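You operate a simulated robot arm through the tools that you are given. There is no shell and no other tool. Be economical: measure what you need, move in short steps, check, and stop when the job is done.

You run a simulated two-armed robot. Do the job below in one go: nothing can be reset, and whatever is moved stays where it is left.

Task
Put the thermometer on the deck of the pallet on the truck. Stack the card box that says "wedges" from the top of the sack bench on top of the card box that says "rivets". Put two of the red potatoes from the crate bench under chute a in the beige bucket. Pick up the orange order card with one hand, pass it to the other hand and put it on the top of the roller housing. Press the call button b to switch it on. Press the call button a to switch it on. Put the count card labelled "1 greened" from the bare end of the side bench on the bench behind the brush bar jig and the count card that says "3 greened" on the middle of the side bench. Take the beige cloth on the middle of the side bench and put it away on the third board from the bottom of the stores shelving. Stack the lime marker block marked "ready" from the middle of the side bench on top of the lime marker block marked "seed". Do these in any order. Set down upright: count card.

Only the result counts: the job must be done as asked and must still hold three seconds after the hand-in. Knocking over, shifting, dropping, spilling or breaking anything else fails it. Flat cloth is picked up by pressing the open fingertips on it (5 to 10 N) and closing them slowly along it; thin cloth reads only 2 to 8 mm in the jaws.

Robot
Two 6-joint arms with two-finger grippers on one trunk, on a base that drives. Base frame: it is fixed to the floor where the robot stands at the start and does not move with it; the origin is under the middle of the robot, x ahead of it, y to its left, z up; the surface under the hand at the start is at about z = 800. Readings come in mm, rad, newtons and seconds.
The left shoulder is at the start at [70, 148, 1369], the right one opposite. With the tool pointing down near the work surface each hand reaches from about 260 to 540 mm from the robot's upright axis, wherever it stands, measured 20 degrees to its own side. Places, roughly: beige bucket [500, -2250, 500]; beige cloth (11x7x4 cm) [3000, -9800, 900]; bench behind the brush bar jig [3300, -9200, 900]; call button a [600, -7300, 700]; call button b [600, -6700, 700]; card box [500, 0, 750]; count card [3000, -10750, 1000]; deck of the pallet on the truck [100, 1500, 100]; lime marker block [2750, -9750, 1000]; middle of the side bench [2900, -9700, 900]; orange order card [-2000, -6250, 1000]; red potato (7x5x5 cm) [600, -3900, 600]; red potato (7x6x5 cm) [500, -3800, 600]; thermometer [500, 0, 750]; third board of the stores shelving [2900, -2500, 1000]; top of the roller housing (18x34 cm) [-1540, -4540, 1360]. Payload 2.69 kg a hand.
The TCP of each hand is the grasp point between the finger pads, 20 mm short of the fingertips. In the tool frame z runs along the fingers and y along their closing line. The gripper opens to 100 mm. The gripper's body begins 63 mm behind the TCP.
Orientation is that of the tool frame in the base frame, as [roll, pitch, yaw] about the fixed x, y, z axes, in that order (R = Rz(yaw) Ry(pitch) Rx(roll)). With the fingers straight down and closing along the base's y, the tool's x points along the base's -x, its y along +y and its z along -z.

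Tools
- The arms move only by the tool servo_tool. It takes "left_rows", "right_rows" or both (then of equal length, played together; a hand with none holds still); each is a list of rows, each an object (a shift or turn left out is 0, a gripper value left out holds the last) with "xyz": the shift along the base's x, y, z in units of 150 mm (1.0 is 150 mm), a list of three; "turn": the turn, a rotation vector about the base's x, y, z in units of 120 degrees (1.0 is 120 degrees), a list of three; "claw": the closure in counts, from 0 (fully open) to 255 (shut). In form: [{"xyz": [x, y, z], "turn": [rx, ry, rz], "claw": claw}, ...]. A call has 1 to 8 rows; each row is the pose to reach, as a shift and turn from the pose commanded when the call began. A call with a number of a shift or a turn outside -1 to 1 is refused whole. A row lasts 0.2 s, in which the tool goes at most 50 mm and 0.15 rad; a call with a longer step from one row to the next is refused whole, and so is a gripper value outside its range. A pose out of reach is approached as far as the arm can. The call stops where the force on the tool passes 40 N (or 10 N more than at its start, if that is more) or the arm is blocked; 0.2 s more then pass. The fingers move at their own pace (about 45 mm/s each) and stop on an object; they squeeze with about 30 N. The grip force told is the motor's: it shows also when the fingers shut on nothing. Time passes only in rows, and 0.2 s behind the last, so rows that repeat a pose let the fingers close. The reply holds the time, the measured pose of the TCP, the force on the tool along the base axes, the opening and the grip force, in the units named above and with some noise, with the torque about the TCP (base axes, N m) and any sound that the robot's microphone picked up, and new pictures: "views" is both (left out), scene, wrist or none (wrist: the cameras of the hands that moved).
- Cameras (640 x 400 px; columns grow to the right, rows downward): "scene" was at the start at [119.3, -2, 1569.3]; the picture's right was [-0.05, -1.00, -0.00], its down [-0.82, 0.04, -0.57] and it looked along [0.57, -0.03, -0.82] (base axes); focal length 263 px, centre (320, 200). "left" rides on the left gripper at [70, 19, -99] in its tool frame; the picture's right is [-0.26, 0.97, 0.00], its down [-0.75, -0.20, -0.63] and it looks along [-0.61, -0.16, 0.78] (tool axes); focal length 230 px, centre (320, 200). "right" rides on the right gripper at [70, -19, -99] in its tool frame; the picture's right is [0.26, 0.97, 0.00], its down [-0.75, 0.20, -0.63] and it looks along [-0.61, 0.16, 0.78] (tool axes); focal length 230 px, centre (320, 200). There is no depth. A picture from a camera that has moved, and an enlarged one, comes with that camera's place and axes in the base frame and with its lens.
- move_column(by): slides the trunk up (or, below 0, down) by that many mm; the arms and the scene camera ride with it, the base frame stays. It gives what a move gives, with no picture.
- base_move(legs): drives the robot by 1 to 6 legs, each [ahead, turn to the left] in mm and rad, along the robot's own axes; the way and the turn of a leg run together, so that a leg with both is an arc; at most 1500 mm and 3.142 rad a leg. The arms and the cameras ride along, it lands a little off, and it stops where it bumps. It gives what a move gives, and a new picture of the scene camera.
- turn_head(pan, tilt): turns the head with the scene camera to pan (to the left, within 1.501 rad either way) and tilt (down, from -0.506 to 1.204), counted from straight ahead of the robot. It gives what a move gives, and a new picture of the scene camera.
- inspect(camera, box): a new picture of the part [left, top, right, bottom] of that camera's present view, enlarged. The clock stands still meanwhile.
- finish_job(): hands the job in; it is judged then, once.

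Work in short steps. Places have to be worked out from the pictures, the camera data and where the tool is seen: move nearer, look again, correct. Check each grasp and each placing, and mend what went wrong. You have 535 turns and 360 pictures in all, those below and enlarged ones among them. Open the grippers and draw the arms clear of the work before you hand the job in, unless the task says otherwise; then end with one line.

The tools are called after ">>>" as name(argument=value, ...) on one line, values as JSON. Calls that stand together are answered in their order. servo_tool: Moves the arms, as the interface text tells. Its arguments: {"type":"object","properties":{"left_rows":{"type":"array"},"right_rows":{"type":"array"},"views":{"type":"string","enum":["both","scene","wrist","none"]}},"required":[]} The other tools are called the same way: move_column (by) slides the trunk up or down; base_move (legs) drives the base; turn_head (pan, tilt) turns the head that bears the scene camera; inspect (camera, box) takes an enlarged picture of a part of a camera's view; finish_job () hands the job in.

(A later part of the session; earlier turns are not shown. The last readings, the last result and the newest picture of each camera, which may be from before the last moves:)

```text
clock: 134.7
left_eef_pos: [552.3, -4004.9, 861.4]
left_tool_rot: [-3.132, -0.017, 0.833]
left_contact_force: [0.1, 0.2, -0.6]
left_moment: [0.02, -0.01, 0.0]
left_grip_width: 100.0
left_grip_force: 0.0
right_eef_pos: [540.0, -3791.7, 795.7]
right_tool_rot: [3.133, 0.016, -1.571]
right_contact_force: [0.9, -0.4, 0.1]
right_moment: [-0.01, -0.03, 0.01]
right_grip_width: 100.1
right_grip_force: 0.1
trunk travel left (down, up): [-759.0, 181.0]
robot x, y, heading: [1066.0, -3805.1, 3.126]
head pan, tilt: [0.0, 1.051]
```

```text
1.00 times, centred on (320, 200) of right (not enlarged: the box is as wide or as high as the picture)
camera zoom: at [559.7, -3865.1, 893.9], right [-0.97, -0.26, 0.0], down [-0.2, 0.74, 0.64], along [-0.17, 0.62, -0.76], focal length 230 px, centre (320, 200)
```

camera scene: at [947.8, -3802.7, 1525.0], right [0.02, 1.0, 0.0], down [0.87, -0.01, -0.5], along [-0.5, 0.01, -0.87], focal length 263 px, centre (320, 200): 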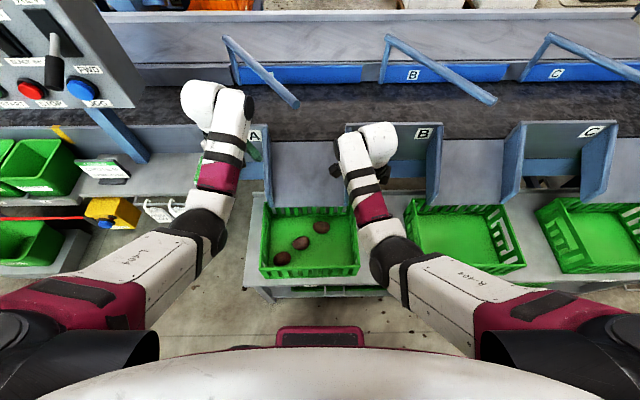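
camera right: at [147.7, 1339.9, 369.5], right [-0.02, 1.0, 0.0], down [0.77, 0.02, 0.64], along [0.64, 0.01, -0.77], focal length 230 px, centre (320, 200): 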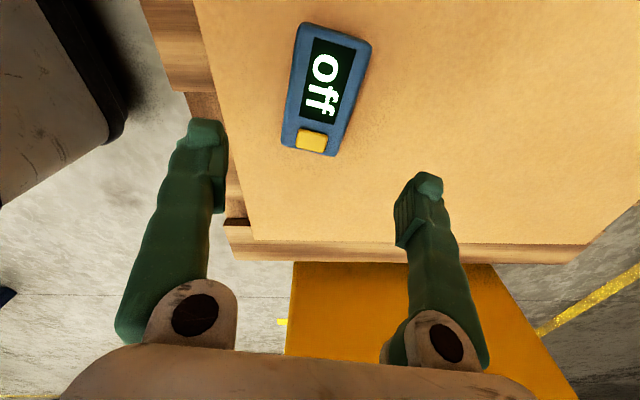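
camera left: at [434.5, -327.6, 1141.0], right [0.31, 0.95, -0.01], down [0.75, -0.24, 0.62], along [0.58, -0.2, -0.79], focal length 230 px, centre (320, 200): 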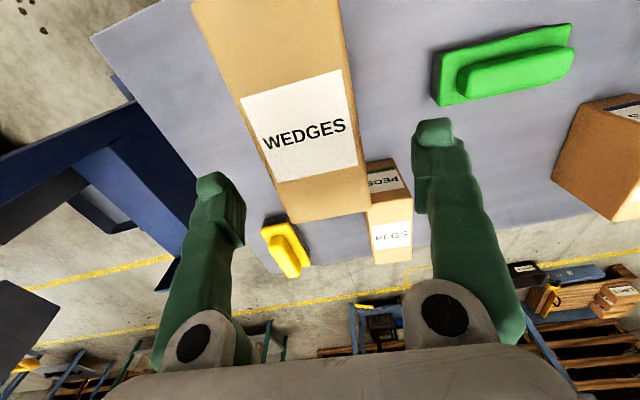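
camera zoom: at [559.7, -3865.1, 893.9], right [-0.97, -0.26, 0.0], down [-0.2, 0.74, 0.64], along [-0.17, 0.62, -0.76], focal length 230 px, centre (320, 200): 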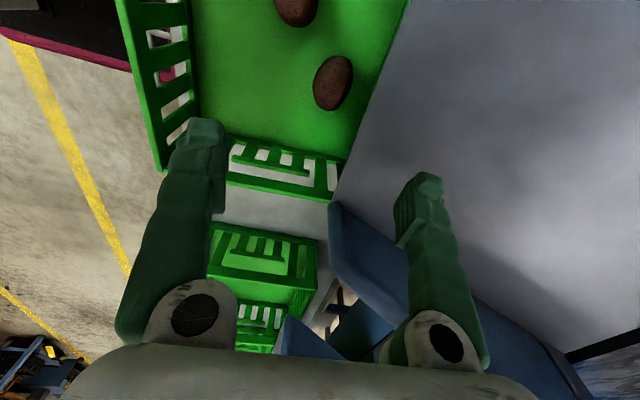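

P3 lies partly under the chute lip; P1 (643,-3941) and P2 (590,-3872) are easier, all three look alike. I turn the base left 0.25 so the right hand reaches P2 naturally.

>>> base_move(legs=[[0, 0.25]])

>>> servo_tool(right_rows=[{"xyz": [0.1, 0.15, -0.05], "turn": [0, 0, 0.06]}, {"xyz": [0.2, 0.3, -0.1], "turn": [0, 0, 0.13]}, {"xyz": [0.2, 0.3, -0.1], "turn": [0, 0, 0.13]}], views="both")

```text
clock: 135.9
left_eef_pos: [616.8, -4125.2, 861.8]
left_tool_rot: [-3.132, -0.018, 1.084]
left_contact_force: [-0.6, 0.1, 0.2]
left_moment: [0.03, -0.01, -0.02]
left_grip_width: 99.9
left_grip_force: 0.0
right_eef_pos: [553.0, -3925.3, 794.3]
right_tool_rot: [3.134, 0.017, -1.321]
right_contact_force: [0.6, -0.7, -1.4]
right_moment: [0.07, 0.1, -0.01]
right_grip_width: 100.3
right_grip_force: 0.0
trunk travel left (down, up): [-759.0, 181.0]
robot x, y, heading: [1071.0, -3804.1, -2.911]
head pan, tilt: [0.0, 1.051]
camera scene: at [951.1, -3831.0, 1395.0], right [-0.23, 0.97, 0.0], down [0.84, 0.2, -0.5], along [-0.48, -0.12, -0.87], focal length 263 px, centre (320, 200)
```

scene: 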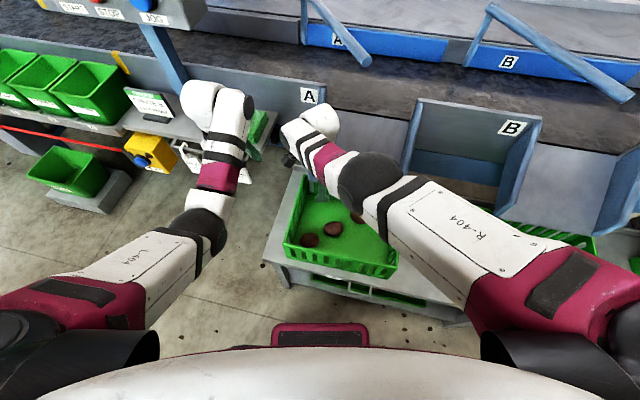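

```text
clock: 136.9
left_eef_pos: [617.6, -4125.9, 860.8]
left_tool_rot: [-3.135, -0.016, 1.083]
left_contact_force: [0.0, 0.3, 0.3]
left_moment: [0.0, -0.02, 0.02]
left_grip_width: 100.3
left_grip_force: 0.0
right_eef_pos: [551.4, -3835.6, 783.9]
right_tool_rot: [3.115, 0.093, -1.098]
right_contact_force: [-0.7, 0.0, -0.6]
right_moment: [-0.05, 0.0, 0.03]
right_grip_width: 100.0
right_grip_force: 0.0
trunk travel left (down, up): [-759.0, 181.0]
robot x, y, heading: [1068.7, -3807.0, -2.91]
head pan, tilt: [0.0, 1.051]
stopped in row 3 (right hand): the arm was blocked; the commanded pose is now the measured one
camera scene: at [951.1, -3830.7, 1395.0], right [-0.23, 0.97, 0.0], down [0.84, 0.2, -0.5], along [-0.48, -0.12, -0.87], focal length 263 px, centre (320, 200)
camera right: at [605.1, -3896.1, 876.7], right [-0.74, -0.67, 0.0], down [-0.48, 0.53, 0.7], along [-0.47, 0.52, -0.71], focal length 230 px, centre (320, 200)
```

scene: 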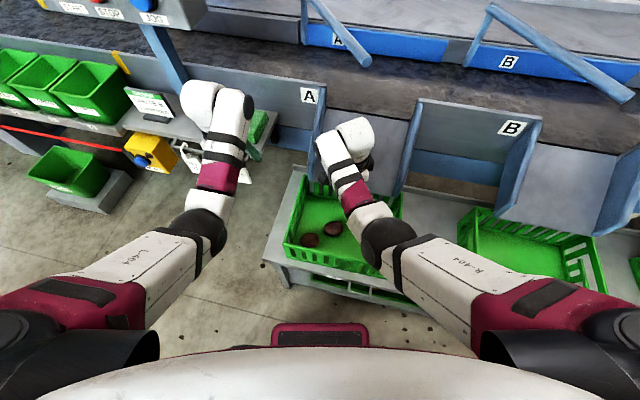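
right: 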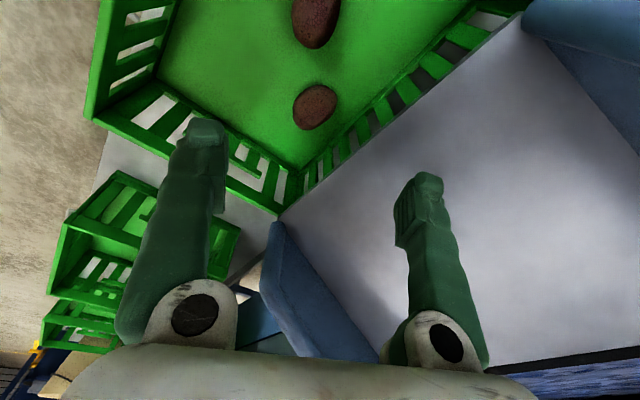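

The hand was too high-and-close for the arm's fold. Raise the trunk 60 mm and bring the hand lower over P2 instead.

>>> move_column(by=60)

>>> servo_tool(right_rows=[{"xyz": [0.05, -0.05, -0.25], "turn": [-0.01, -0.01, 0.01]}, {"xyz": [0.1, -0.1, -0.5], "turn": [-0.02, -0.02, 0.02]}, {"xyz": [0.18, -0.18, -0.75], "turn": [-0.034, -0.0315, 0.028]}, {"xyz": [0.26, -0.24, -0.83], "turn": [-0.034, -0.0315, 0.028]}, {"xyz": [0.26, -0.24, -0.83], "turn": [-0.034, -0.0315, 0.028]}], views="wrist")

```text
clock: 137.9
left_eef_pos: [615.9, -4126.0, 920.2]
left_tool_rot: [-3.134, -0.019, 1.084]
left_contact_force: [-0.5, 0.3, 0.3]
left_moment: [-0.01, -0.01, 0.01]
left_grip_width: 99.9
left_grip_force: 0.1
right_eef_pos: [551.5, -3835.6, 843.6]
right_tool_rot: [3.118, 0.093, -1.098]
right_contact_force: [0.6, -0.4, 0.2]
right_moment: [0.0, -0.01, -0.01]
right_grip_width: 99.9
right_grip_force: 0.1
trunk travel left (down, up): [-819.0, 121.0]
robot x, y, heading: [1068.1, -3807.1, -2.907]
head pan, tilt: [0.0, 1.051]
```

```text
clock: 139.2
left_eef_pos: [617.6, -4127.4, 920.5]
left_tool_rot: [-3.133, -0.016, 1.084]
left_contact_force: [-0.2, -0.3, 0.6]
left_moment: [-0.02, 0.0, -0.02]
left_grip_width: 100.1
left_grip_force: 0.0
right_eef_pos: [598.0, -3855.2, 731.1]
right_tool_rot: [3.141, -0.009, -1.033]
right_contact_force: [-0.1, 0.7, -0.4]
right_moment: [-0.01, 0.0, 0.02]
right_grip_width: 100.0
right_grip_force: 0.0
right hand out of reach, approached as far as the arm can: row 3, 4, 5
trunk travel left (down, up): [-819.0, 121.0]
robot x, y, heading: [1066.9, -3805.4, -2.907]
head pan, tilt: [0.0, 1.051]
camera right: at [648.0, -3905.6, 831.9], right [-0.7, -0.72, 0.0], down [-0.56, 0.55, 0.62], along [-0.45, 0.43, -0.78], focal length 230 px, centre (320, 200)
```

right: 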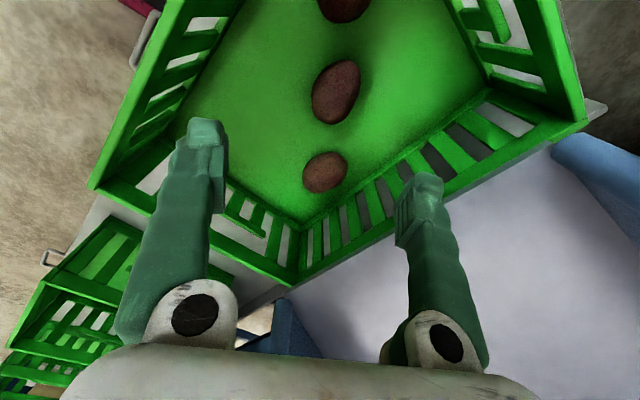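

P2 located at ≈(589,-3875), well between the fingers. Descend to z≈572 and close.

>>> servo_tool(right_rows=[{"xyz": [-0.06, -0.133, -0.25]}, {"xyz": [-0.06, -0.133, -0.5]}, {"xyz": [-0.06, -0.133, -0.75]}, {"xyz": [-0.06, -0.133, -0.9]}], views="wrist")

```text
clock: 140.3
left_eef_pos: [618.3, -4126.4, 921.3]
left_tool_rot: [-3.133, -0.016, 1.083]
left_contact_force: [-0.1, 0.0, -0.6]
left_moment: [0.03, 0.02, -0.01]
left_grip_width: 100.0
left_grip_force: 0.1
right_eef_pos: [615.0, -3800.8, 691.3]
right_tool_rot: [3.117, 0.057, -1.059]
right_contact_force: [-0.3, 0.7, 0.5]
right_moment: [0.0, 0.01, 0.04]
right_grip_width: 99.9
right_grip_force: 0.0
right hand out of reach, approached as far as the arm can: row 1, 2, 3, 4
trunk travel left (down, up): [-819.0, 121.0]
robot x, y, heading: [1065.0, -3809.9, -2.912]
head pan, tilt: [0.0, 1.051]
stopped in row 4 (right hand): the arm was blocked; the commanded pose is now the measured one
camera right: at [669.0, -3855.8, 786.8], right [-0.72, -0.7, 0.01], down [-0.51, 0.53, 0.68], along [-0.48, 0.48, -0.74], focal length 230 px, centre (320, 200)
```

right: 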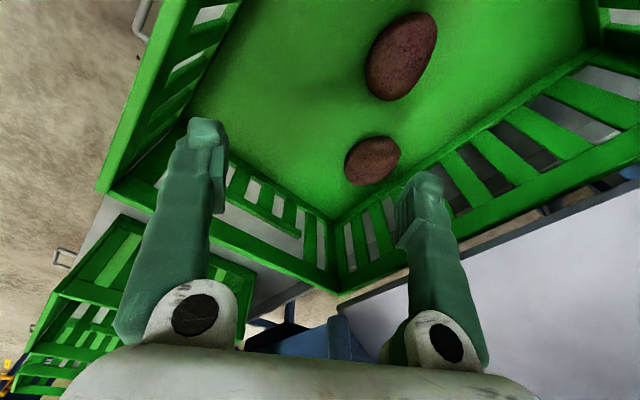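

The right arm's inward limit again; turn the base another 0.35 left (with the trunk raised) so P2 is well on the right side.

>>> move_column(by=80)

>>> base_move(legs=[[0, 0.38]])

```text
clock: 141.5
left_eef_pos: [616.7, -4126.1, 1000.5]
left_tool_rot: [-3.133, -0.018, 1.081]
left_contact_force: [0.2, 0.0, -0.4]
left_moment: [0.01, -0.02, 0.04]
left_grip_width: 100.1
left_grip_force: 0.0
right_eef_pos: [615.4, -3800.3, 772.1]
right_tool_rot: [3.121, 0.057, -1.06]
right_contact_force: [-0.4, 1.0, 0.6]
right_moment: [-0.02, -0.01, -0.03]
right_grip_width: 99.8
right_grip_force: 0.0
trunk travel left (down, up): [-899.0, 41.0]
robot x, y, heading: [1067.3, -3806.5, -2.91]
head pan, tilt: [0.0, 1.051]
```

```text
clock: 143.1
left_eef_pos: [767.4, -4268.8, 1000.2]
left_tool_rot: [-3.134, -0.016, 1.464]
left_contact_force: [0.0, 0.3, 0.4]
left_moment: [0.0, -0.02, 0.0]
left_grip_width: 99.9
left_grip_force: 0.1
right_eef_pos: [648.1, -3964.8, 768.3]
right_tool_rot: [3.126, 0.056, -0.681]
right_contact_force: [-0.8, 0.4, 1.1]
right_moment: [-0.03, -0.05, 0.0]
right_grip_width: 99.9
right_grip_force: 0.0
trunk travel left (down, up): [-899.0, 41.0]
robot x, y, heading: [1066.5, -3804.8, -2.531]
head pan, tilt: [0.0, 1.051]
camera scene: at [968.5, -3870.4, 1534.9], right [-0.58, 0.82, 0.0], down [0.71, 0.5, -0.5], along [-0.41, -0.29, -0.87], focal length 263 px, centre (320, 200)
```

scene: 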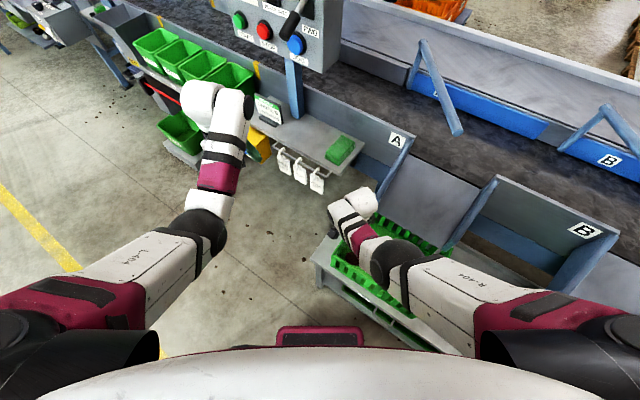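

Move the right hand over P2, levelled, yaw ≈-1.04.

>>> servo_tool(right_rows=[{"xyz": [-0.13, 0.2, 0], "turn": [-0.005, -0.012, -0.06]}, {"xyz": [-0.26, 0.4, -0.05], "turn": [-0.011, -0.0255, -0.12]}, {"xyz": [-0.39, 0.6, -0.1], "turn": [-0.011, -0.0255, -0.172]}, {"xyz": [-0.39, 0.6, -0.19], "turn": [-0.011, -0.0255, -0.172]}, {"xyz": [-0.39, 0.6, -0.19], "turn": [-0.011, -0.0255, -0.172]}], views="wrist")

```text
clock: 144.3
left_eef_pos: [768.2, -4269.7, 1000.7]
left_tool_rot: [-3.134, -0.018, 1.464]
left_contact_force: [0.7, 0.9, 0.8]
left_moment: [0.0, 0.02, 0.01]
left_grip_width: 100.0
left_grip_force: 0.0
right_eef_pos: [590.6, -3871.6, 744.4]
right_tool_rot: [-3.133, 0.005, -1.042]
right_contact_force: [0.1, -0.3, 0.7]
right_moment: [-0.02, -0.01, 0.01]
right_grip_width: 100.0
right_grip_force: 0.0
right hand out of reach, approached as far as the arm can: row 4, 5
trunk travel left (down, up): [-899.0, 41.0]
robot x, y, heading: [1067.8, -3805.3, -2.527]
head pan, tilt: [0.0, 1.051]
camera right: at [640.6, -3924.3, 843.4], right [-0.7, -0.71, -0.01], down [-0.56, 0.54, 0.63], along [-0.44, 0.45, -0.78], focal length 230 px, centre (320, 200)
```

right: 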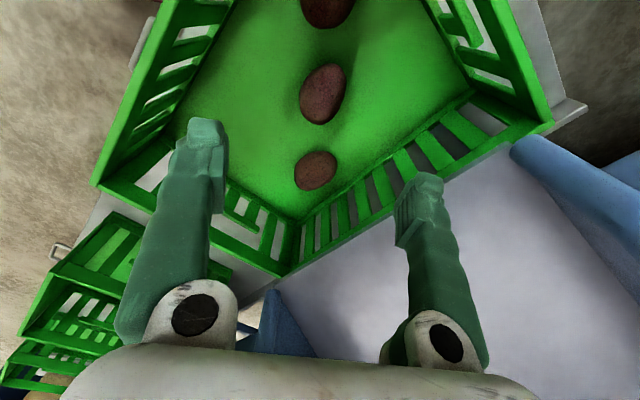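

Hand is right above P2. Lower with the trunk by 165 mm.

>>> move_column(by=-165)

>>> inspect(camera="right", box=[0, 0, 640, 400])

```text
clock: 146.2
left_eef_pos: [768.2, -4271.6, 835.2]
left_tool_rot: [-3.133, -0.018, 1.465]
left_contact_force: [0.4, 0.2, -0.5]
left_moment: [-0.02, -0.03, -0.01]
left_grip_width: 99.9
left_grip_force: 0.1
right_eef_pos: [591.6, -3873.8, 579.1]
right_tool_rot: [-3.134, 0.005, -1.041]
right_contact_force: [0.2, -0.2, -0.1]
right_moment: [-0.01, 0.01, 0.0]
right_grip_width: 100.1
right_grip_force: 0.1
trunk travel left (down, up): [-734.0, 206.0]
robot x, y, heading: [1064.0, -3807.1, -2.525]
head pan, tilt: [0.0, 1.051]
```

```text
1.00 times, centred on (320, 200) of right (not enlarged: the box is as wide or as high as the picture)
camera zoom: at [640.7, -3924.5, 678.5], right [-0.7, -0.71, -0.01], down [-0.56, 0.54, 0.63], along [-0.44, 0.45, -0.78], focal length 230 px, centre (320, 200)
```

zoom: 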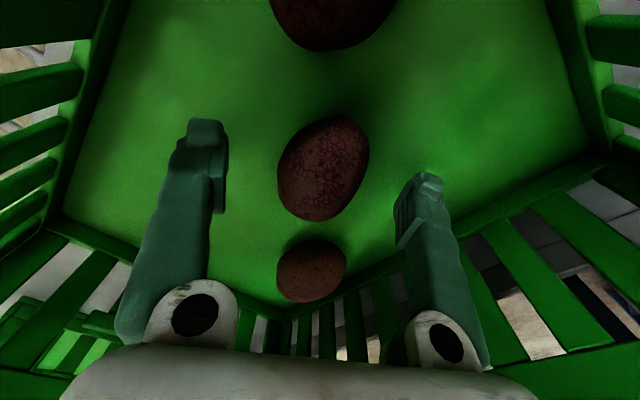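

Compare textures of the three items.

>>> inspect(camera="right", box=[240, 0, 420, 310])

```text
1.29 times, centred on (330, 155) of right
camera zoom: at [640.7, -3924.5, 678.5], right [-0.7, -0.71, -0.01], down [-0.56, 0.54, 0.63], along [-0.44, 0.45, -0.78], focal length 297 px, centre (307, 258)
```

zoom: 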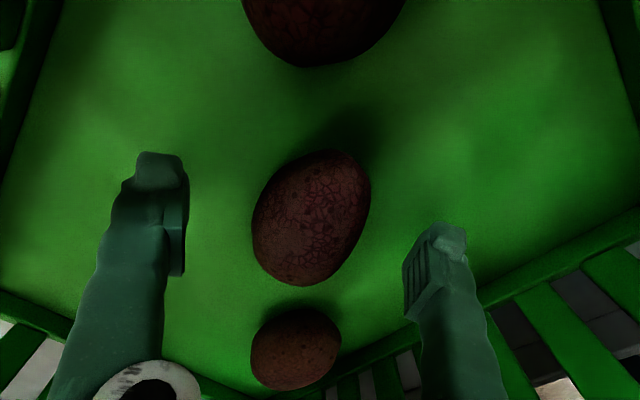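

P1 and P2 share the same reddish texture; proceed with P2. Close slowly a few mm lower.

>>> move_column(by=-10)

>>> servo_tool(right_rows=[{"claw": 255}, {"claw": 255}, {"claw": 255}, {"claw": 255}, {"claw": 255}], views="wrist")

```text
clock: 146.7
left_eef_pos: [768.1, -4270.8, 826.1]
left_tool_rot: [-3.133, -0.017, 1.464]
left_contact_force: [0.6, 0.8, -0.1]
left_moment: [-0.02, 0.0, 0.02]
left_grip_width: 99.6
left_grip_force: 0.0
right_eef_pos: [588.7, -3871.9, 569.3]
right_tool_rot: [-3.133, 0.005, -1.042]
right_contact_force: [-0.5, 0.6, 0.4]
right_moment: [-0.06, 0.03, 0.0]
right_grip_width: 99.9
right_grip_force: 0.1
trunk travel left (down, up): [-724.0, 216.0]
robot x, y, heading: [1067.8, -3806.9, -2.525]
head pan, tilt: [0.0, 1.051]
```

```text
clock: 147.9
left_eef_pos: [769.0, -4270.8, 825.3]
left_tool_rot: [-3.132, -0.019, 1.464]
left_contact_force: [-0.2, 0.4, -0.3]
left_moment: [-0.02, -0.04, -0.02]
left_grip_width: 100.0
left_grip_force: 0.1
right_eef_pos: [589.9, -3872.2, 568.4]
right_tool_rot: [-3.133, 0.005, -1.04]
right_contact_force: [0.9, 0.7, -0.6]
right_moment: [0.0, -0.01, 0.02]
right_grip_width: 47.0
right_grip_force: 30.5
trunk travel left (down, up): [-724.0, 216.0]
robot x, y, heading: [1070.4, -3806.2, -2.528]
head pan, tilt: [0.0, 1.051]
camera right: at [640.7, -3924.5, 668.4], right [-0.7, -0.71, -0.01], down [-0.56, 0.54, 0.63], along [-0.44, 0.45, -0.78], focal length 230 px, centre (320, 200)
```

right: 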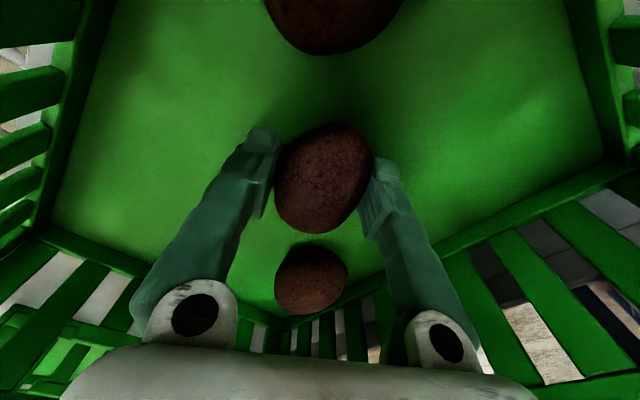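

Potato P2 held (47 mm). Raise and turn the base back so the left hand faces P1.

>>> move_column(by=200)

>>> base_move(legs=[[0, -0.62]])

```text
clock: 150.1
left_eef_pos: [768.8, -4270.4, 1025.2]
left_tool_rot: [-3.134, -0.016, 1.464]
left_contact_force: [0.9, -0.8, -0.6]
left_moment: [-0.01, 0.01, -0.02]
left_grip_width: 99.9
left_grip_force: 0.0
right_eef_pos: [590.4, -3873.2, 767.6]
right_tool_rot: [-3.132, 0.003, -1.04]
right_contact_force: [0.5, -0.1, -1.2]
right_moment: [-0.03, -0.03, -0.01]
right_grip_width: 47.0
right_grip_force: 30.0
trunk travel left (down, up): [-924.0, 16.0]
robot x, y, heading: [1067.1, -3810.3, -2.532]
head pan, tilt: [0.0, 1.051]
```

```text
clock: 152.2
left_eef_pos: [554.3, -4009.8, 1024.9]
left_tool_rot: [-3.133, -0.017, 0.838]
left_contact_force: [0.6, -0.7, -0.3]
left_moment: [0.03, 0.03, 0.01]
left_grip_width: 100.1
left_grip_force: 0.1
right_eef_pos: [640.3, -3582.5, 768.3]
right_tool_rot: [-3.134, 0.005, -1.662]
right_contact_force: [0.0, 0.5, 0.3]
right_moment: [0.02, -0.02, 0.03]
right_grip_width: 46.8
right_grip_force: 29.8
trunk travel left (down, up): [-924.0, 16.0]
robot x, y, heading: [1068.3, -3807.7, 3.13]
head pan, tilt: [0.0, 1.051]
camera scene: at [948.1, -3804.5, 1560.0], right [0.01, 1.0, 0.0], down [0.87, -0.01, -0.5], along [-0.5, 0.01, -0.87], focal length 263 px, centre (320, 200)
```

scene: 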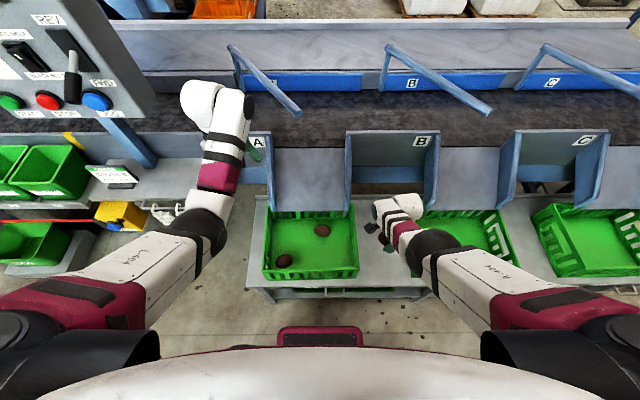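

P1 at ≈(642,-3937). Bring the left hand over it with closing direction along x.

>>> servo_tool(left_rows=[{"xyz": [0.1, 0.1, -0.25], "turn": [0, 0, 0.07]}, {"xyz": [0.2, 0.2, -0.5], "turn": [0, 0, 0.14]}, {"xyz": [0.35, 0.3, -0.7], "turn": [0, 0, 0.21]}, {"xyz": [0.5, 0.4, -0.9], "turn": [0, 0, 0.28]}, {"xyz": [0.59, 0.49, -1.0], "turn": [0, 0, 0.349]}], views="none")

>>> servo_tool(left_rows=[{"xyz": [0, 0, -0.25]}, {"xyz": [0, 0, -0.5]}, {"xyz": [0, 0, -0.7]}, {"xyz": [0, 0, -0.7]}], views="wrist")

```text
clock: 153.6
left_eef_pos: [626.1, -3974.8, 882.4]
left_tool_rot: [-3.106, 0.052, 1.595]
left_contact_force: [1.1, -0.2, -0.4]
left_moment: [-0.01, 0.02, 0.02]
left_grip_width: 100.0
left_grip_force: 0.0
right_eef_pos: [642.8, -3581.3, 768.4]
right_tool_rot: [-3.133, 0.005, -1.664]
right_contact_force: [-0.4, 0.4, -0.1]
right_moment: [0.0, -0.03, -0.01]
right_grip_width: 46.9
right_grip_force: 30.0
trunk travel left (down, up): [-924.0, 16.0]
robot x, y, heading: [1067.3, -3805.2, 3.125]
head pan, tilt: [0.0, 1.051]
stopped in row 5 (left hand): the arm was blocked; the commanded pose is now the measured one
```

```text
clock: 154.6
left_eef_pos: [626.1, -3972.2, 776.1]
left_tool_rot: [-3.105, 0.049, 1.592]
left_contact_force: [-0.2, -0.7, 0.2]
left_moment: [-0.01, -0.02, 0.01]
left_grip_width: 99.9
left_grip_force: 0.1
right_eef_pos: [641.8, -3580.6, 767.9]
right_tool_rot: [-3.133, 0.005, -1.663]
right_contact_force: [0.7, -0.1, -1.3]
right_moment: [0.05, -0.02, 0.02]
right_grip_width: 46.9
right_grip_force: 30.1
trunk travel left (down, up): [-924.0, 16.0]
robot x, y, heading: [1066.2, -3805.2, 3.131]
head pan, tilt: [0.0, 1.051]
camera left: at [648.0, -3897.9, 870.1], right [0.97, -0.24, -0.02], down [-0.16, -0.72, 0.67], along [-0.18, -0.65, -0.74], focal length 230 px, centre (320, 200)
```

left: 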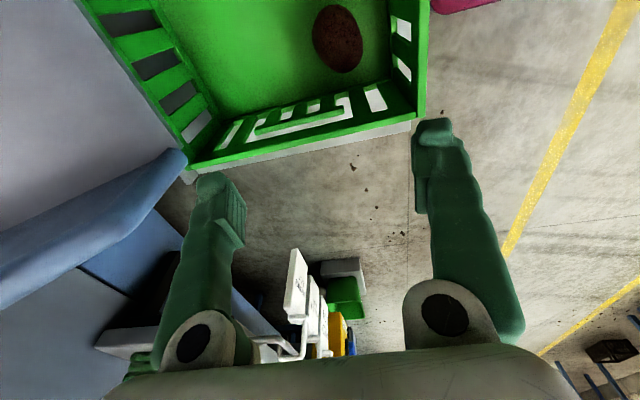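

Level and shift to (650,-3939).

>>> servo_tool(left_rows=[{"xyz": [0.08, 0.1, 0], "turn": [0.012, -0.008, 0]}, {"xyz": [0.15, 0.21, -0.06], "turn": [0.0238, -0.017, 0]}, {"xyz": [0.15, 0.21, -0.06], "turn": [0.0238, -0.017, 0]}], views="wrist")

```text
clock: 155.4
left_eef_pos: [649.1, -3942.4, 765.2]
left_tool_rot: [3.139, 0.001, 1.593]
left_contact_force: [-0.2, 0.8, 0.0]
left_moment: [0.0, 0.02, -0.01]
left_grip_width: 100.0
left_grip_force: 0.0
right_eef_pos: [641.8, -3581.7, 767.8]
right_tool_rot: [-3.133, 0.006, -1.664]
right_contact_force: [0.1, -0.2, -0.6]
right_moment: [0.01, -0.03, -0.01]
right_grip_width: 46.7
right_grip_force: 30.1
trunk travel left (down, up): [-924.0, 16.0]
robot x, y, heading: [1066.7, -3805.7, 3.132]
head pan, tilt: [0.0, 1.051]
camera left: at [667.1, -3871.6, 864.1], right [0.97, -0.24, 0.0], down [-0.19, -0.75, 0.63], along [-0.15, -0.61, -0.78], focal length 230 px, centre (320, 200)
```

left: 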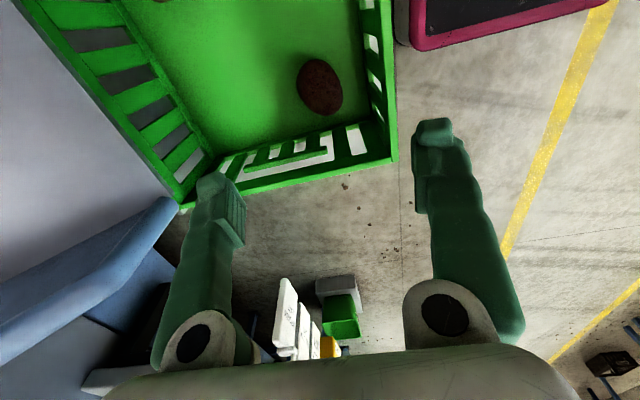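

P1 ≈(651,-3938), close to the near wall. Narrow the opening to ~75 mm, shift slightly inward, then lower by trunk.

>>> servo_tool(left_rows=[{"xyz": [-0.03, 0.03, 0], "claw": 64}, {"xyz": [-0.03, 0.03, 0], "claw": 64}, {"xyz": [-0.03, 0.03, 0]}], views="none")

>>> move_column(by=-120)

>>> inspect(camera="left", box=[0, 0, 640, 400])

```text
clock: 156.2
left_eef_pos: [645.9, -3937.1, 766.6]
left_tool_rot: [-3.139, 0.0, 1.593]
left_contact_force: [0.4, 0.7, 0.6]
left_moment: [0.0, 0.01, -0.02]
left_grip_width: 74.8
left_grip_force: 0.0
right_eef_pos: [641.3, -3581.3, 769.3]
right_tool_rot: [-3.133, 0.006, -1.664]
right_contact_force: [0.2, 0.1, -1.0]
right_moment: [-0.01, 0.0, 0.0]
right_grip_width: 46.5
right_grip_force: 30.3
trunk travel left (down, up): [-924.0, 16.0]
robot x, y, heading: [1069.8, -3805.9, 3.132]
head pan, tilt: [0.0, 1.051]
```

```text
clock: 157.7
left_eef_pos: [646.6, -3936.8, 647.5]
left_tool_rot: [3.141, 0.001, 1.591]
left_contact_force: [-0.1, 1.0, -0.3]
left_moment: [0.02, 0.01, 0.02]
left_grip_width: 75.0
left_grip_force: 0.0
right_eef_pos: [642.3, -3582.2, 648.2]
right_tool_rot: [-3.135, 0.007, -1.664]
right_contact_force: [-0.1, 0.2, -0.7]
right_moment: [0.01, -0.01, 0.02]
right_grip_width: 46.9
right_grip_force: 30.2
trunk travel left (down, up): [-804.0, 136.0]
robot x, y, heading: [1066.1, -3804.1, 3.136]
head pan, tilt: [0.0, 1.051]
```

```text
1.00 times, centred on (320, 200) of left (not enlarged: the box is as wide or as high as the picture)
camera zoom: at [664.1, -3867.2, 746.1], right [0.97, -0.24, 0.0], down [-0.18, -0.75, 0.63], along [-0.15, -0.61, -0.78], focal length 230 px, centre (320, 200)
```

zoom: 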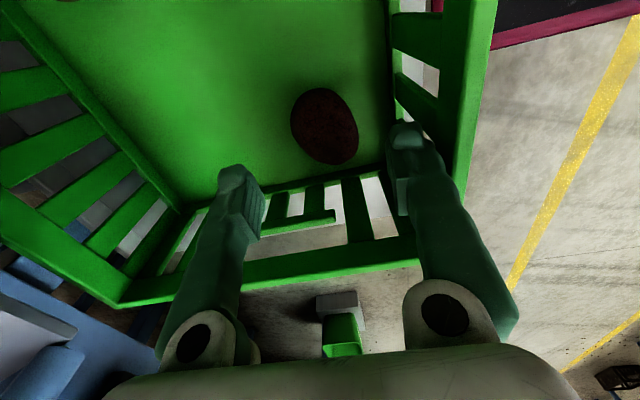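

Potato lies centred between the fingers. Raise the right hand 60 mm for safety and lower the trunk further.

>>> servo_tool(right_rows=[{"xyz": [0, 0, 0.2]}, {"xyz": [0, 0, 0.4]}], views="none")

>>> move_column(by=-74)

>>> servo_tool(left_rows=[{"claw": 255}, {"claw": 255}, {"claw": 255}, {"claw": 255}], views="wrist")

```text
clock: 158.3
left_eef_pos: [645.7, -3937.5, 646.1]
left_tool_rot: [-3.141, 0.0, 1.589]
left_contact_force: [-0.7, 0.2, 0.5]
left_moment: [0.03, -0.01, 0.03]
left_grip_width: 74.9
left_grip_force: 0.0
right_eef_pos: [644.6, -3582.9, 709.0]
right_tool_rot: [-3.131, 0.003, -1.663]
right_contact_force: [0.0, 0.1, -0.8]
right_moment: [-0.01, 0.02, 0.0]
right_grip_width: 46.7
right_grip_force: 29.5
trunk travel left (down, up): [-804.0, 136.0]
robot x, y, heading: [1068.7, -3808.4, 3.134]
head pan, tilt: [0.0, 1.051]
```

```text
clock: 159.4
left_eef_pos: [646.1, -3936.8, 573.9]
left_tool_rot: [-3.141, 0.001, 1.592]
left_contact_force: [-0.2, -0.6, -0.6]
left_moment: [0.0, 0.02, 0.04]
left_grip_width: 74.8
left_grip_force: 0.0
right_eef_pos: [643.2, -3581.9, 635.3]
right_tool_rot: [-3.133, 0.005, -1.665]
right_contact_force: [0.0, -0.9, -0.4]
right_moment: [0.03, 0.0, 0.02]
right_grip_width: 46.4
right_grip_force: 29.9
trunk travel left (down, up): [-730.0, 210.0]
robot x, y, heading: [1067.8, -3804.0, 3.129]
head pan, tilt: [0.0, 1.051]
```

```text
clock: 160.4
left_eef_pos: [646.5, -3937.9, 572.8]
left_tool_rot: [-3.14, 0.001, 1.592]
left_contact_force: [-0.8, -0.6, 3.0]
left_moment: [0.06, 0.09, 0.0]
left_grip_width: 48.6
left_grip_force: 30.2
right_eef_pos: [642.5, -3582.1, 634.8]
right_tool_rot: [-3.133, 0.003, -1.665]
right_contact_force: [0.0, 0.8, -0.4]
right_moment: [0.02, 0.0, 0.0]
right_grip_width: 46.7
right_grip_force: 29.7
trunk travel left (down, up): [-730.0, 210.0]
robot x, y, heading: [1068.2, -3806.2, 3.132]
head pan, tilt: [0.0, 1.051]
camera left: at [664.0, -3867.3, 672.3], right [0.97, -0.24, 0.0], down [-0.18, -0.75, 0.63], along [-0.15, -0.61, -0.78], focal length 230 px, centre (320, 200)
```

left: 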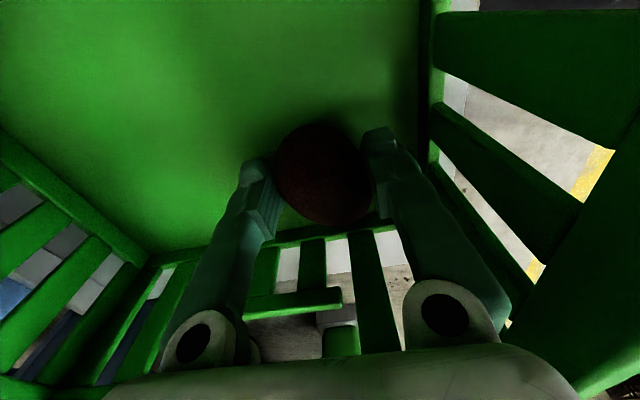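

Both potatoes held. Raise, back off and drive along to the bucket.

>>> move_column(by=205)

>>> base_move(legs=[[-230, 0], [0, -1.56], [1500, 0], [0, 1.56]])

>>> turn_head(pan=0.0, tilt=0.75)

```text
clock: 162.6
left_eef_pos: [645.2, -3937.2, 779.3]
left_tool_rot: [-3.141, 0.0, 1.59]
left_contact_force: [0.8, -0.5, 0.1]
left_moment: [0.01, 0.0, 0.0]
left_grip_width: 47.4
left_grip_force: 30.4
right_eef_pos: [641.8, -3582.1, 840.3]
right_tool_rot: [-3.134, 0.004, -1.662]
right_contact_force: [0.5, -0.4, -0.3]
right_moment: [-0.02, 0.01, 0.0]
right_grip_width: 46.9
right_grip_force: 30.1
trunk travel left (down, up): [-935.0, 5.0]
robot x, y, heading: [1067.2, -3808.0, 3.134]
head pan, tilt: [0.0, 1.051]
```

```text
clock: 179.0
left_eef_pos: [835.4, -2432.6, 778.1]
left_tool_rot: [-3.141, 0.003, 1.62]
left_contact_force: [0.2, 0.4, -0.4]
left_moment: [0.0, -0.01, 0.01]
left_grip_width: 46.6
left_grip_force: 30.2
right_eef_pos: [823.1, -2076.2, 839.2]
right_tool_rot: [-3.132, 0.007, -1.638]
right_contact_force: [0.0, -0.2, -0.7]
right_moment: [-0.02, 0.02, -0.01]
right_grip_width: 46.3
right_grip_force: 30.1
trunk travel left (down, up): [-935.0, 5.0]
robot x, y, heading: [1252.3, -2293.7, -3.124]
head pan, tilt: [0.0, 1.051]
camera scene: at [1134.0, -2290.1, 1570.9], right [-0.02, 1.0, 0.0], down [0.87, 0.02, -0.5], along [-0.5, -0.01, -0.87], focal length 263 px, centre (320, 200)
```

scene: 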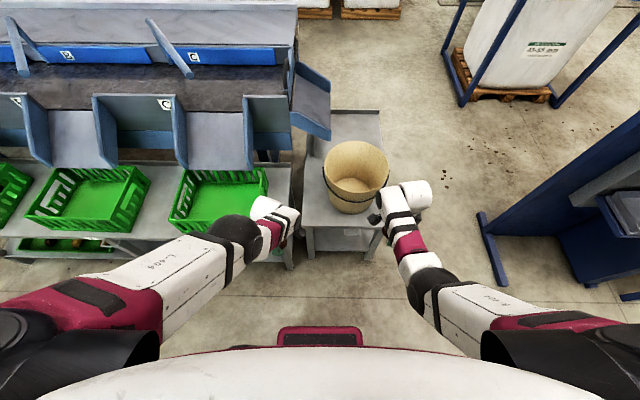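

```text
clock: 179.8
left_eef_pos: [836.1, -2431.6, 778.2]
left_tool_rot: [3.141, 0.001, 1.62]
left_contact_force: [1.2, 0.1, -1.2]
left_moment: [0.03, 0.01, 0.03]
left_grip_width: 46.6
left_grip_force: 30.1
right_eef_pos: [822.3, -2075.6, 839.2]
right_tool_rot: [-3.133, 0.006, -1.636]
right_contact_force: [-0.8, -0.3, -0.9]
right_moment: [-0.01, 0.01, -0.04]
right_grip_width: 46.8
right_grip_force: 30.0
trunk travel left (down, up): [-935.0, 5.0]
robot x, y, heading: [1252.3, -2292.4, -3.122]
head pan, tilt: [0.0, 0.75]
camera scene: at [1117.6, -2291.1, 1593.4], right [-0.02, 1.0, 0.0], down [0.68, 0.01, -0.73], along [-0.73, -0.01, -0.68], focal length 263 px, centre (320, 200)
```

scene: 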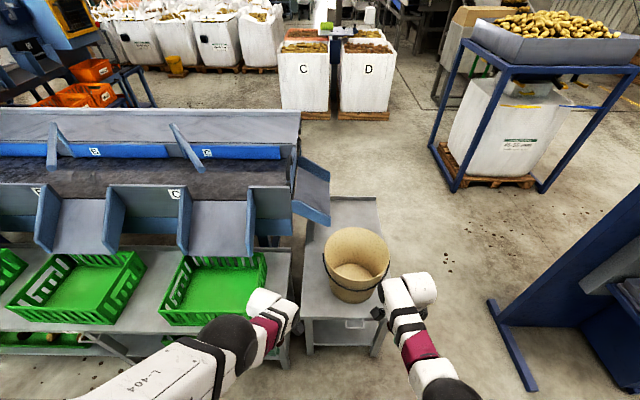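

Bucket at ≈(500,-2157), rim z≈730. It's best approached from the +y side gap, facing -y; I drive around there.

>>> base_move(legs=[[0, -1.57], [600, 0], [0, -1.57], [-740, 0], [0, -1.57]])

```text
clock: 196.7
left_eef_pos: [876.9, -1955.4, 783.6]
left_tool_rot: [-3.141, 0.002, -2.479]
left_contact_force: [0.4, 1.0, -0.9]
left_moment: [-0.06, 0.0, -0.03]
left_grip_width: 46.0
left_grip_force: 30.3
right_eef_pos: [590.2, -2176.8, 841.4]
right_tool_rot: [-3.133, 0.012, 0.544]
right_contact_force: [0.2, 0.6, -1.7]
right_moment: [-0.04, 0.02, -0.02]
right_grip_width: 46.3
right_grip_force: 29.9
trunk travel left (down, up): [-935.0, 5.0]
robot x, y, heading: [513.5, -1703.0, -0.892]
head pan, tilt: [0.0, 0.75]
stopped in leg 5: the robot was blocked; the commanded pose is now the measured one
camera scene: at [607.2, -1796.9, 1593.6], right [-0.78, -0.63, 0.01], down [-0.43, 0.53, -0.73], along [0.45, -0.57, -0.68], focal length 263 px, centre (320, 200)
```

scene: 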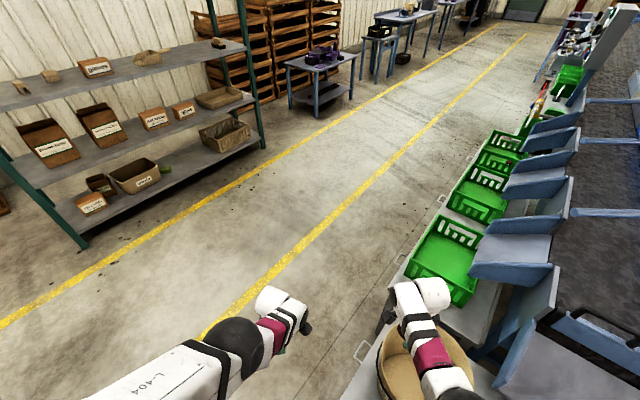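

Blocked during the turn; inspect whether hand touches the bucket.

>>> turn_head(pan=-0.3, tilt=1.1)

>>> inspect(camera="right", box=[0, 0, 640, 400])

```text
clock: 197.6
left_eef_pos: [870.7, -1959.3, 784.8]
left_tool_rot: [3.136, 0.011, -2.481]
left_contact_force: [-0.1, 0.0, -1.3]
left_moment: [-0.01, 0.0, -0.04]
left_grip_width: 45.7
left_grip_force: 30.0
right_eef_pos: [585.2, -2180.7, 839.3]
right_tool_rot: [-3.132, 0.003, 0.542]
right_contact_force: [0.5, -0.1, -0.8]
right_moment: [0.0, -0.01, 0.01]
right_grip_width: 46.5
right_grip_force: 30.1
trunk travel left (down, up): [-935.0, 5.0]
robot x, y, heading: [518.2, -1700.5, -0.897]
head pan, tilt: [-0.3, 1.1]
camera scene: at [568.4, -1800.6, 1567.9], right [-0.93, -0.36, 0.0], down [-0.32, 0.83, -0.45], along [0.17, -0.42, -0.89], focal length 263 px, centre (320, 200)
```

scene: 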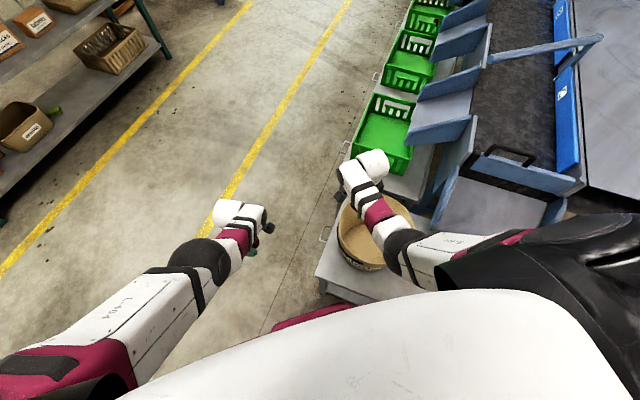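

```text
1.00 times, centred on (320, 200) of right (not enlarged: the box is as wide or as high as the picture)
camera zoom: at [635.5, -2131.1, 939.0], right [0.72, -0.69, -0.01], down [-0.53, -0.56, 0.63], along [-0.44, -0.45, -0.78], focal length 230 px, centre (320, 200)
```

zoom: 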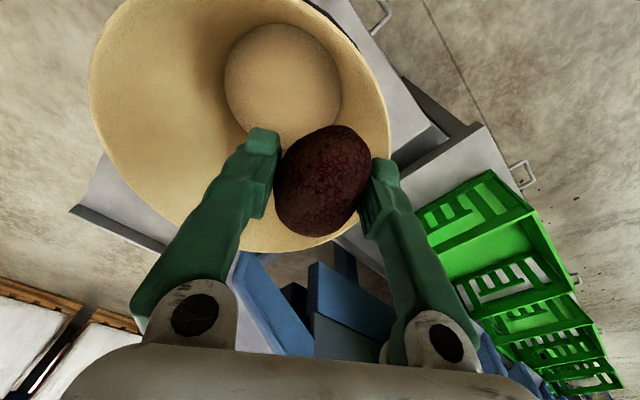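

The base corner bumped the stand edge (base reaches ~255 mm ahead); the bucket is upright and the right potato is already over it. Back off 80 mm and recheck.

>>> base_move(legs=[[-80, 0]])

>>> inspect(camera="right", box=[0, 0, 640, 400])

```text
clock: 198.6
left_eef_pos: [828.9, -1903.6, 780.6]
left_tool_rot: [3.129, 0.011, -2.48]
left_contact_force: [0.4, -0.8, -1.1]
left_moment: [0.03, 0.09, -0.02]
left_grip_width: 45.9
left_grip_force: 29.7
right_eef_pos: [542.1, -2124.1, 837.2]
right_tool_rot: [-3.123, 0.007, 0.544]
right_contact_force: [0.5, -0.8, -1.0]
right_moment: [0.04, 0.02, 0.06]
right_grip_width: 46.5
right_grip_force: 30.2
trunk travel left (down, up): [-935.0, 5.0]
robot x, y, heading: [473.2, -1640.3, -0.897]
head pan, tilt: [-0.3, 1.1]
camera scene: at [530.3, -1748.5, 1567.0], right [-0.93, -0.37, 0.0], down [-0.33, 0.83, -0.45], along [0.16, -0.42, -0.89], focal length 263 px, centre (320, 200)
```

scene: 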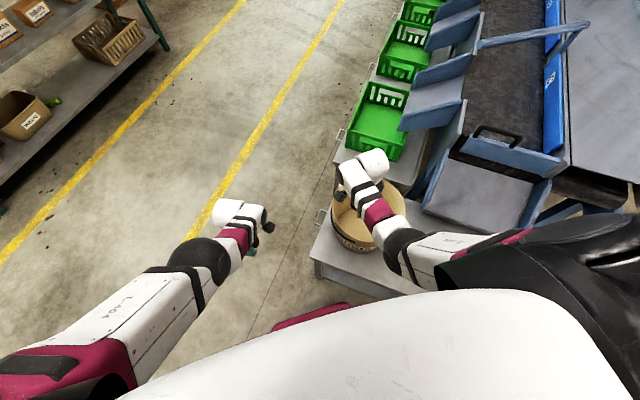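

```text
1.00 times, centred on (320, 200) of right (not enlarged: the box is as wide or as high as the picture)
camera zoom: at [593.3, -2075.3, 935.9], right [0.72, -0.69, -0.02], down [-0.53, -0.57, 0.63], along [-0.45, -0.44, -0.78], focal length 230 px, centre (320, 200)
```

zoom: 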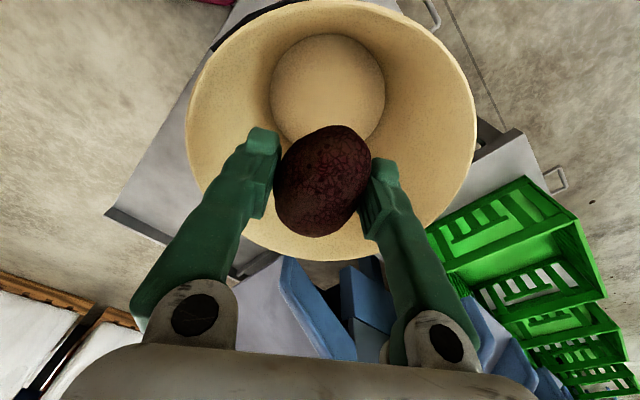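

Bucket axis ≈(530,-2143), bottom ≈555. Center the hand and lower by the trunk into the bucket.

>>> servo_tool(right_rows=[{"xyz": [-0.08, -0.13, 0]}, {"xyz": [-0.08, -0.13, 0]}], views="none")

>>> move_column(by=-130)

>>> inspect(camera="right", box=[0, 0, 640, 400])

```text
clock: 199.2
left_eef_pos: [825.2, -1901.0, 784.1]
left_tool_rot: [3.136, 0.01, -2.48]
left_contact_force: [-0.9, -1.0, -0.4]
left_moment: [-0.01, -0.02, 0.0]
left_grip_width: 45.9
left_grip_force: 30.6
right_eef_pos: [527.1, -2141.4, 838.0]
right_tool_rot: [-3.13, 0.005, 0.546]
right_contact_force: [0.3, -0.4, -1.4]
right_moment: [0.02, 0.02, -0.03]
right_grip_width: 46.1
right_grip_force: 30.1
trunk travel left (down, up): [-935.0, 5.0]
robot x, y, heading: [471.9, -1644.3, -0.898]
head pan, tilt: [-0.3, 1.1]
```

```text
clock: 200.8
left_eef_pos: [824.6, -1899.0, 654.9]
left_tool_rot: [-3.141, 0.012, -2.48]
left_contact_force: [-0.3, 0.0, -1.6]
left_moment: [0.03, -0.02, 0.02]
left_grip_width: 45.9
left_grip_force: 30.3
right_eef_pos: [525.6, -2139.2, 710.1]
right_tool_rot: [-3.134, 0.005, 0.544]
right_contact_force: [-0.6, 0.2, -1.1]
right_moment: [0.01, -0.02, 0.01]
right_grip_width: 46.3
right_grip_force: 30.3
trunk travel left (down, up): [-805.0, 135.0]
robot x, y, heading: [470.4, -1643.7, -0.901]
head pan, tilt: [-0.3, 1.1]
```

```text
1.00 times, centred on (320, 200) of right (not enlarged: the box is as wide or as high as the picture)
camera zoom: at [575.9, -2088.0, 810.2], right [0.72, -0.69, -0.01], down [-0.53, -0.56, 0.63], along [-0.44, -0.45, -0.78], focal length 230 px, centre (320, 200)
```

zoom: 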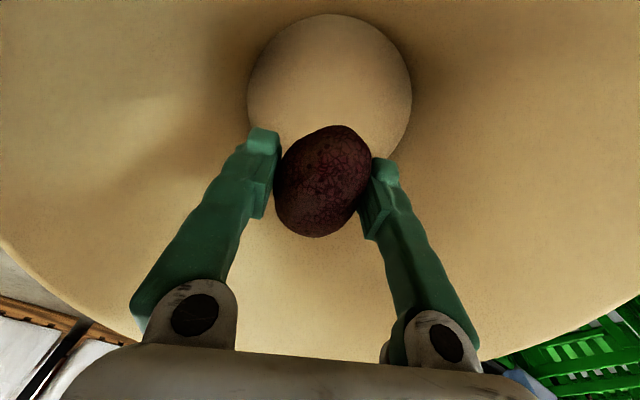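

Bucket floor ≈515, axis (532,-2147). Shift a little and lower another 140 mm, then release.

>>> servo_tool(right_rows=[{"xyz": [0.04, -0.05, 0]}, {"xyz": [0.04, -0.05, 0]}], views="none")

>>> move_column(by=-140)

>>> inspect(camera="right", box=[0, 0, 640, 400])

```text
clock: 201.4
left_eef_pos: [825.1, -1898.7, 654.2]
left_tool_rot: [3.139, 0.011, -2.482]
left_contact_force: [0.8, 0.0, -1.1]
left_moment: [-0.04, 0.01, 0.0]
left_grip_width: 45.6
left_grip_force: 29.6
right_eef_pos: [531.5, -2146.6, 710.6]
right_tool_rot: [-3.131, 0.005, 0.545]
right_contact_force: [0.0, 0.3, -1.0]
right_moment: [-0.01, -0.01, 0.0]
right_grip_width: 46.4
right_grip_force: 30.4
trunk travel left (down, up): [-805.0, 135.0]
robot x, y, heading: [474.3, -1641.3, -0.899]
head pan, tilt: [-0.3, 1.1]
```

```text
clock: 203.1
left_eef_pos: [823.6, -1898.3, 514.7]
left_tool_rot: [3.139, 0.01, -2.48]
left_contact_force: [0.6, -0.7, -1.5]
left_moment: [-0.01, -0.01, -0.04]
left_grip_width: 45.7
left_grip_force: 30.2
right_eef_pos: [530.7, -2146.6, 568.7]
right_tool_rot: [-3.13, 0.004, 0.545]
right_contact_force: [-1.1, -1.1, -1.6]
right_moment: [0.08, -0.02, -0.07]
right_grip_width: 46.1
right_grip_force: 30.4
trunk travel left (down, up): [-665.0, 275.0]
robot x, y, heading: [469.9, -1640.9, -0.896]
head pan, tilt: [-0.3, 1.1]
```

```text
1.00 times, centred on (320, 200) of right (not enlarged: the box is as wide or as high as the picture)
camera zoom: at [581.6, -2095.8, 669.1], right [0.72, -0.69, -0.01], down [-0.53, -0.56, 0.63], along [-0.44, -0.45, -0.78], focal length 230 px, centre (320, 200)
```

zoom: 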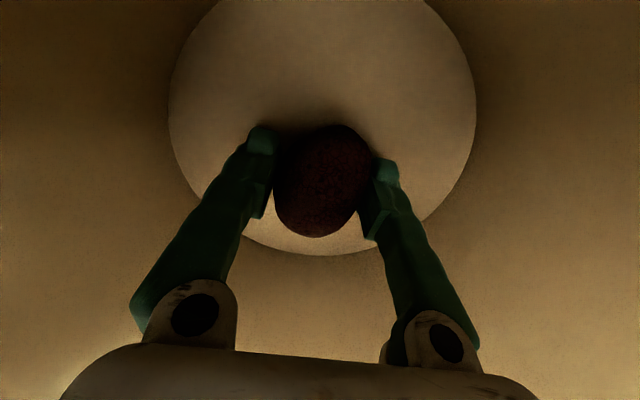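

Bottom is ≈505; lower another 28 mm and open the hand.

>>> move_column(by=-28)

>>> servo_tool(right_rows=[{"claw": 170}, {"claw": 120}, {"claw": 90}, {"claw": 80}], views="wrist")

```text
clock: 203.7
left_eef_pos: [820.7, -1895.8, 501.2]
left_tool_rot: [-3.125, 0.006, -2.482]
left_contact_force: [-0.3, -1.6, -1.1]
left_moment: [0.03, -0.06, -0.02]
left_grip_width: 45.9
left_grip_force: 30.5
right_eef_pos: [538.4, -2157.5, 570.7]
right_tool_rot: [3.084, 0.009, 0.549]
right_contact_force: [-0.4, -1.3, -1.0]
right_moment: [0.11, -0.04, 0.06]
right_grip_width: 46.2
right_grip_force: 29.7
trunk travel left (down, up): [-641.0, 299.0]
robot x, y, heading: [471.4, -1643.2, -0.904]
head pan, tilt: [-0.3, 1.1]
stopped: the arm was blocked; the commanded pose is now the measured one
```

```text
clock: 204.7
left_eef_pos: [821.8, -1892.3, 502.3]
left_tool_rot: [-3.121, 0.004, -2.48]
left_contact_force: [-0.3, -0.3, -1.6]
left_moment: [0.01, -0.01, 0.03]
left_grip_width: 45.8
left_grip_force: 30.2
right_eef_pos: [539.9, -2153.7, 569.2]
right_tool_rot: [3.091, 0.011, 0.553]
right_contact_force: [0.1, 0.1, 0.3]
right_moment: [0.0, 0.01, 0.0]
right_grip_width: 68.7
right_grip_force: 0.1
trunk travel left (down, up): [-641.0, 299.0]
robot x, y, heading: [469.9, -1642.8, -0.9]
head pan, tilt: [-0.3, 1.1]
camera right: at [587.6, -2096.3, 667.6], right [0.73, -0.69, 0.05], down [-0.55, -0.53, 0.65], along [-0.42, -0.5, -0.76], focal length 230 px, centre (320, 200)
```

right: 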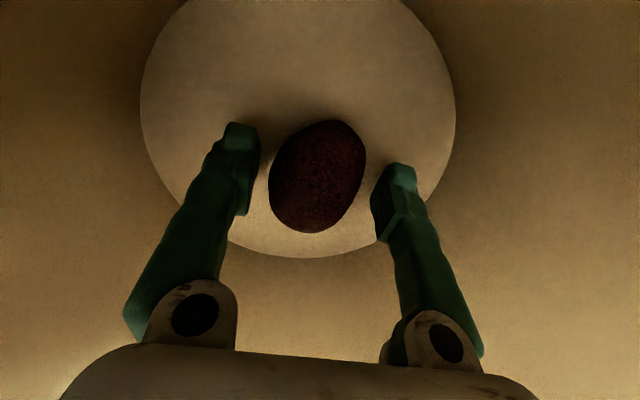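

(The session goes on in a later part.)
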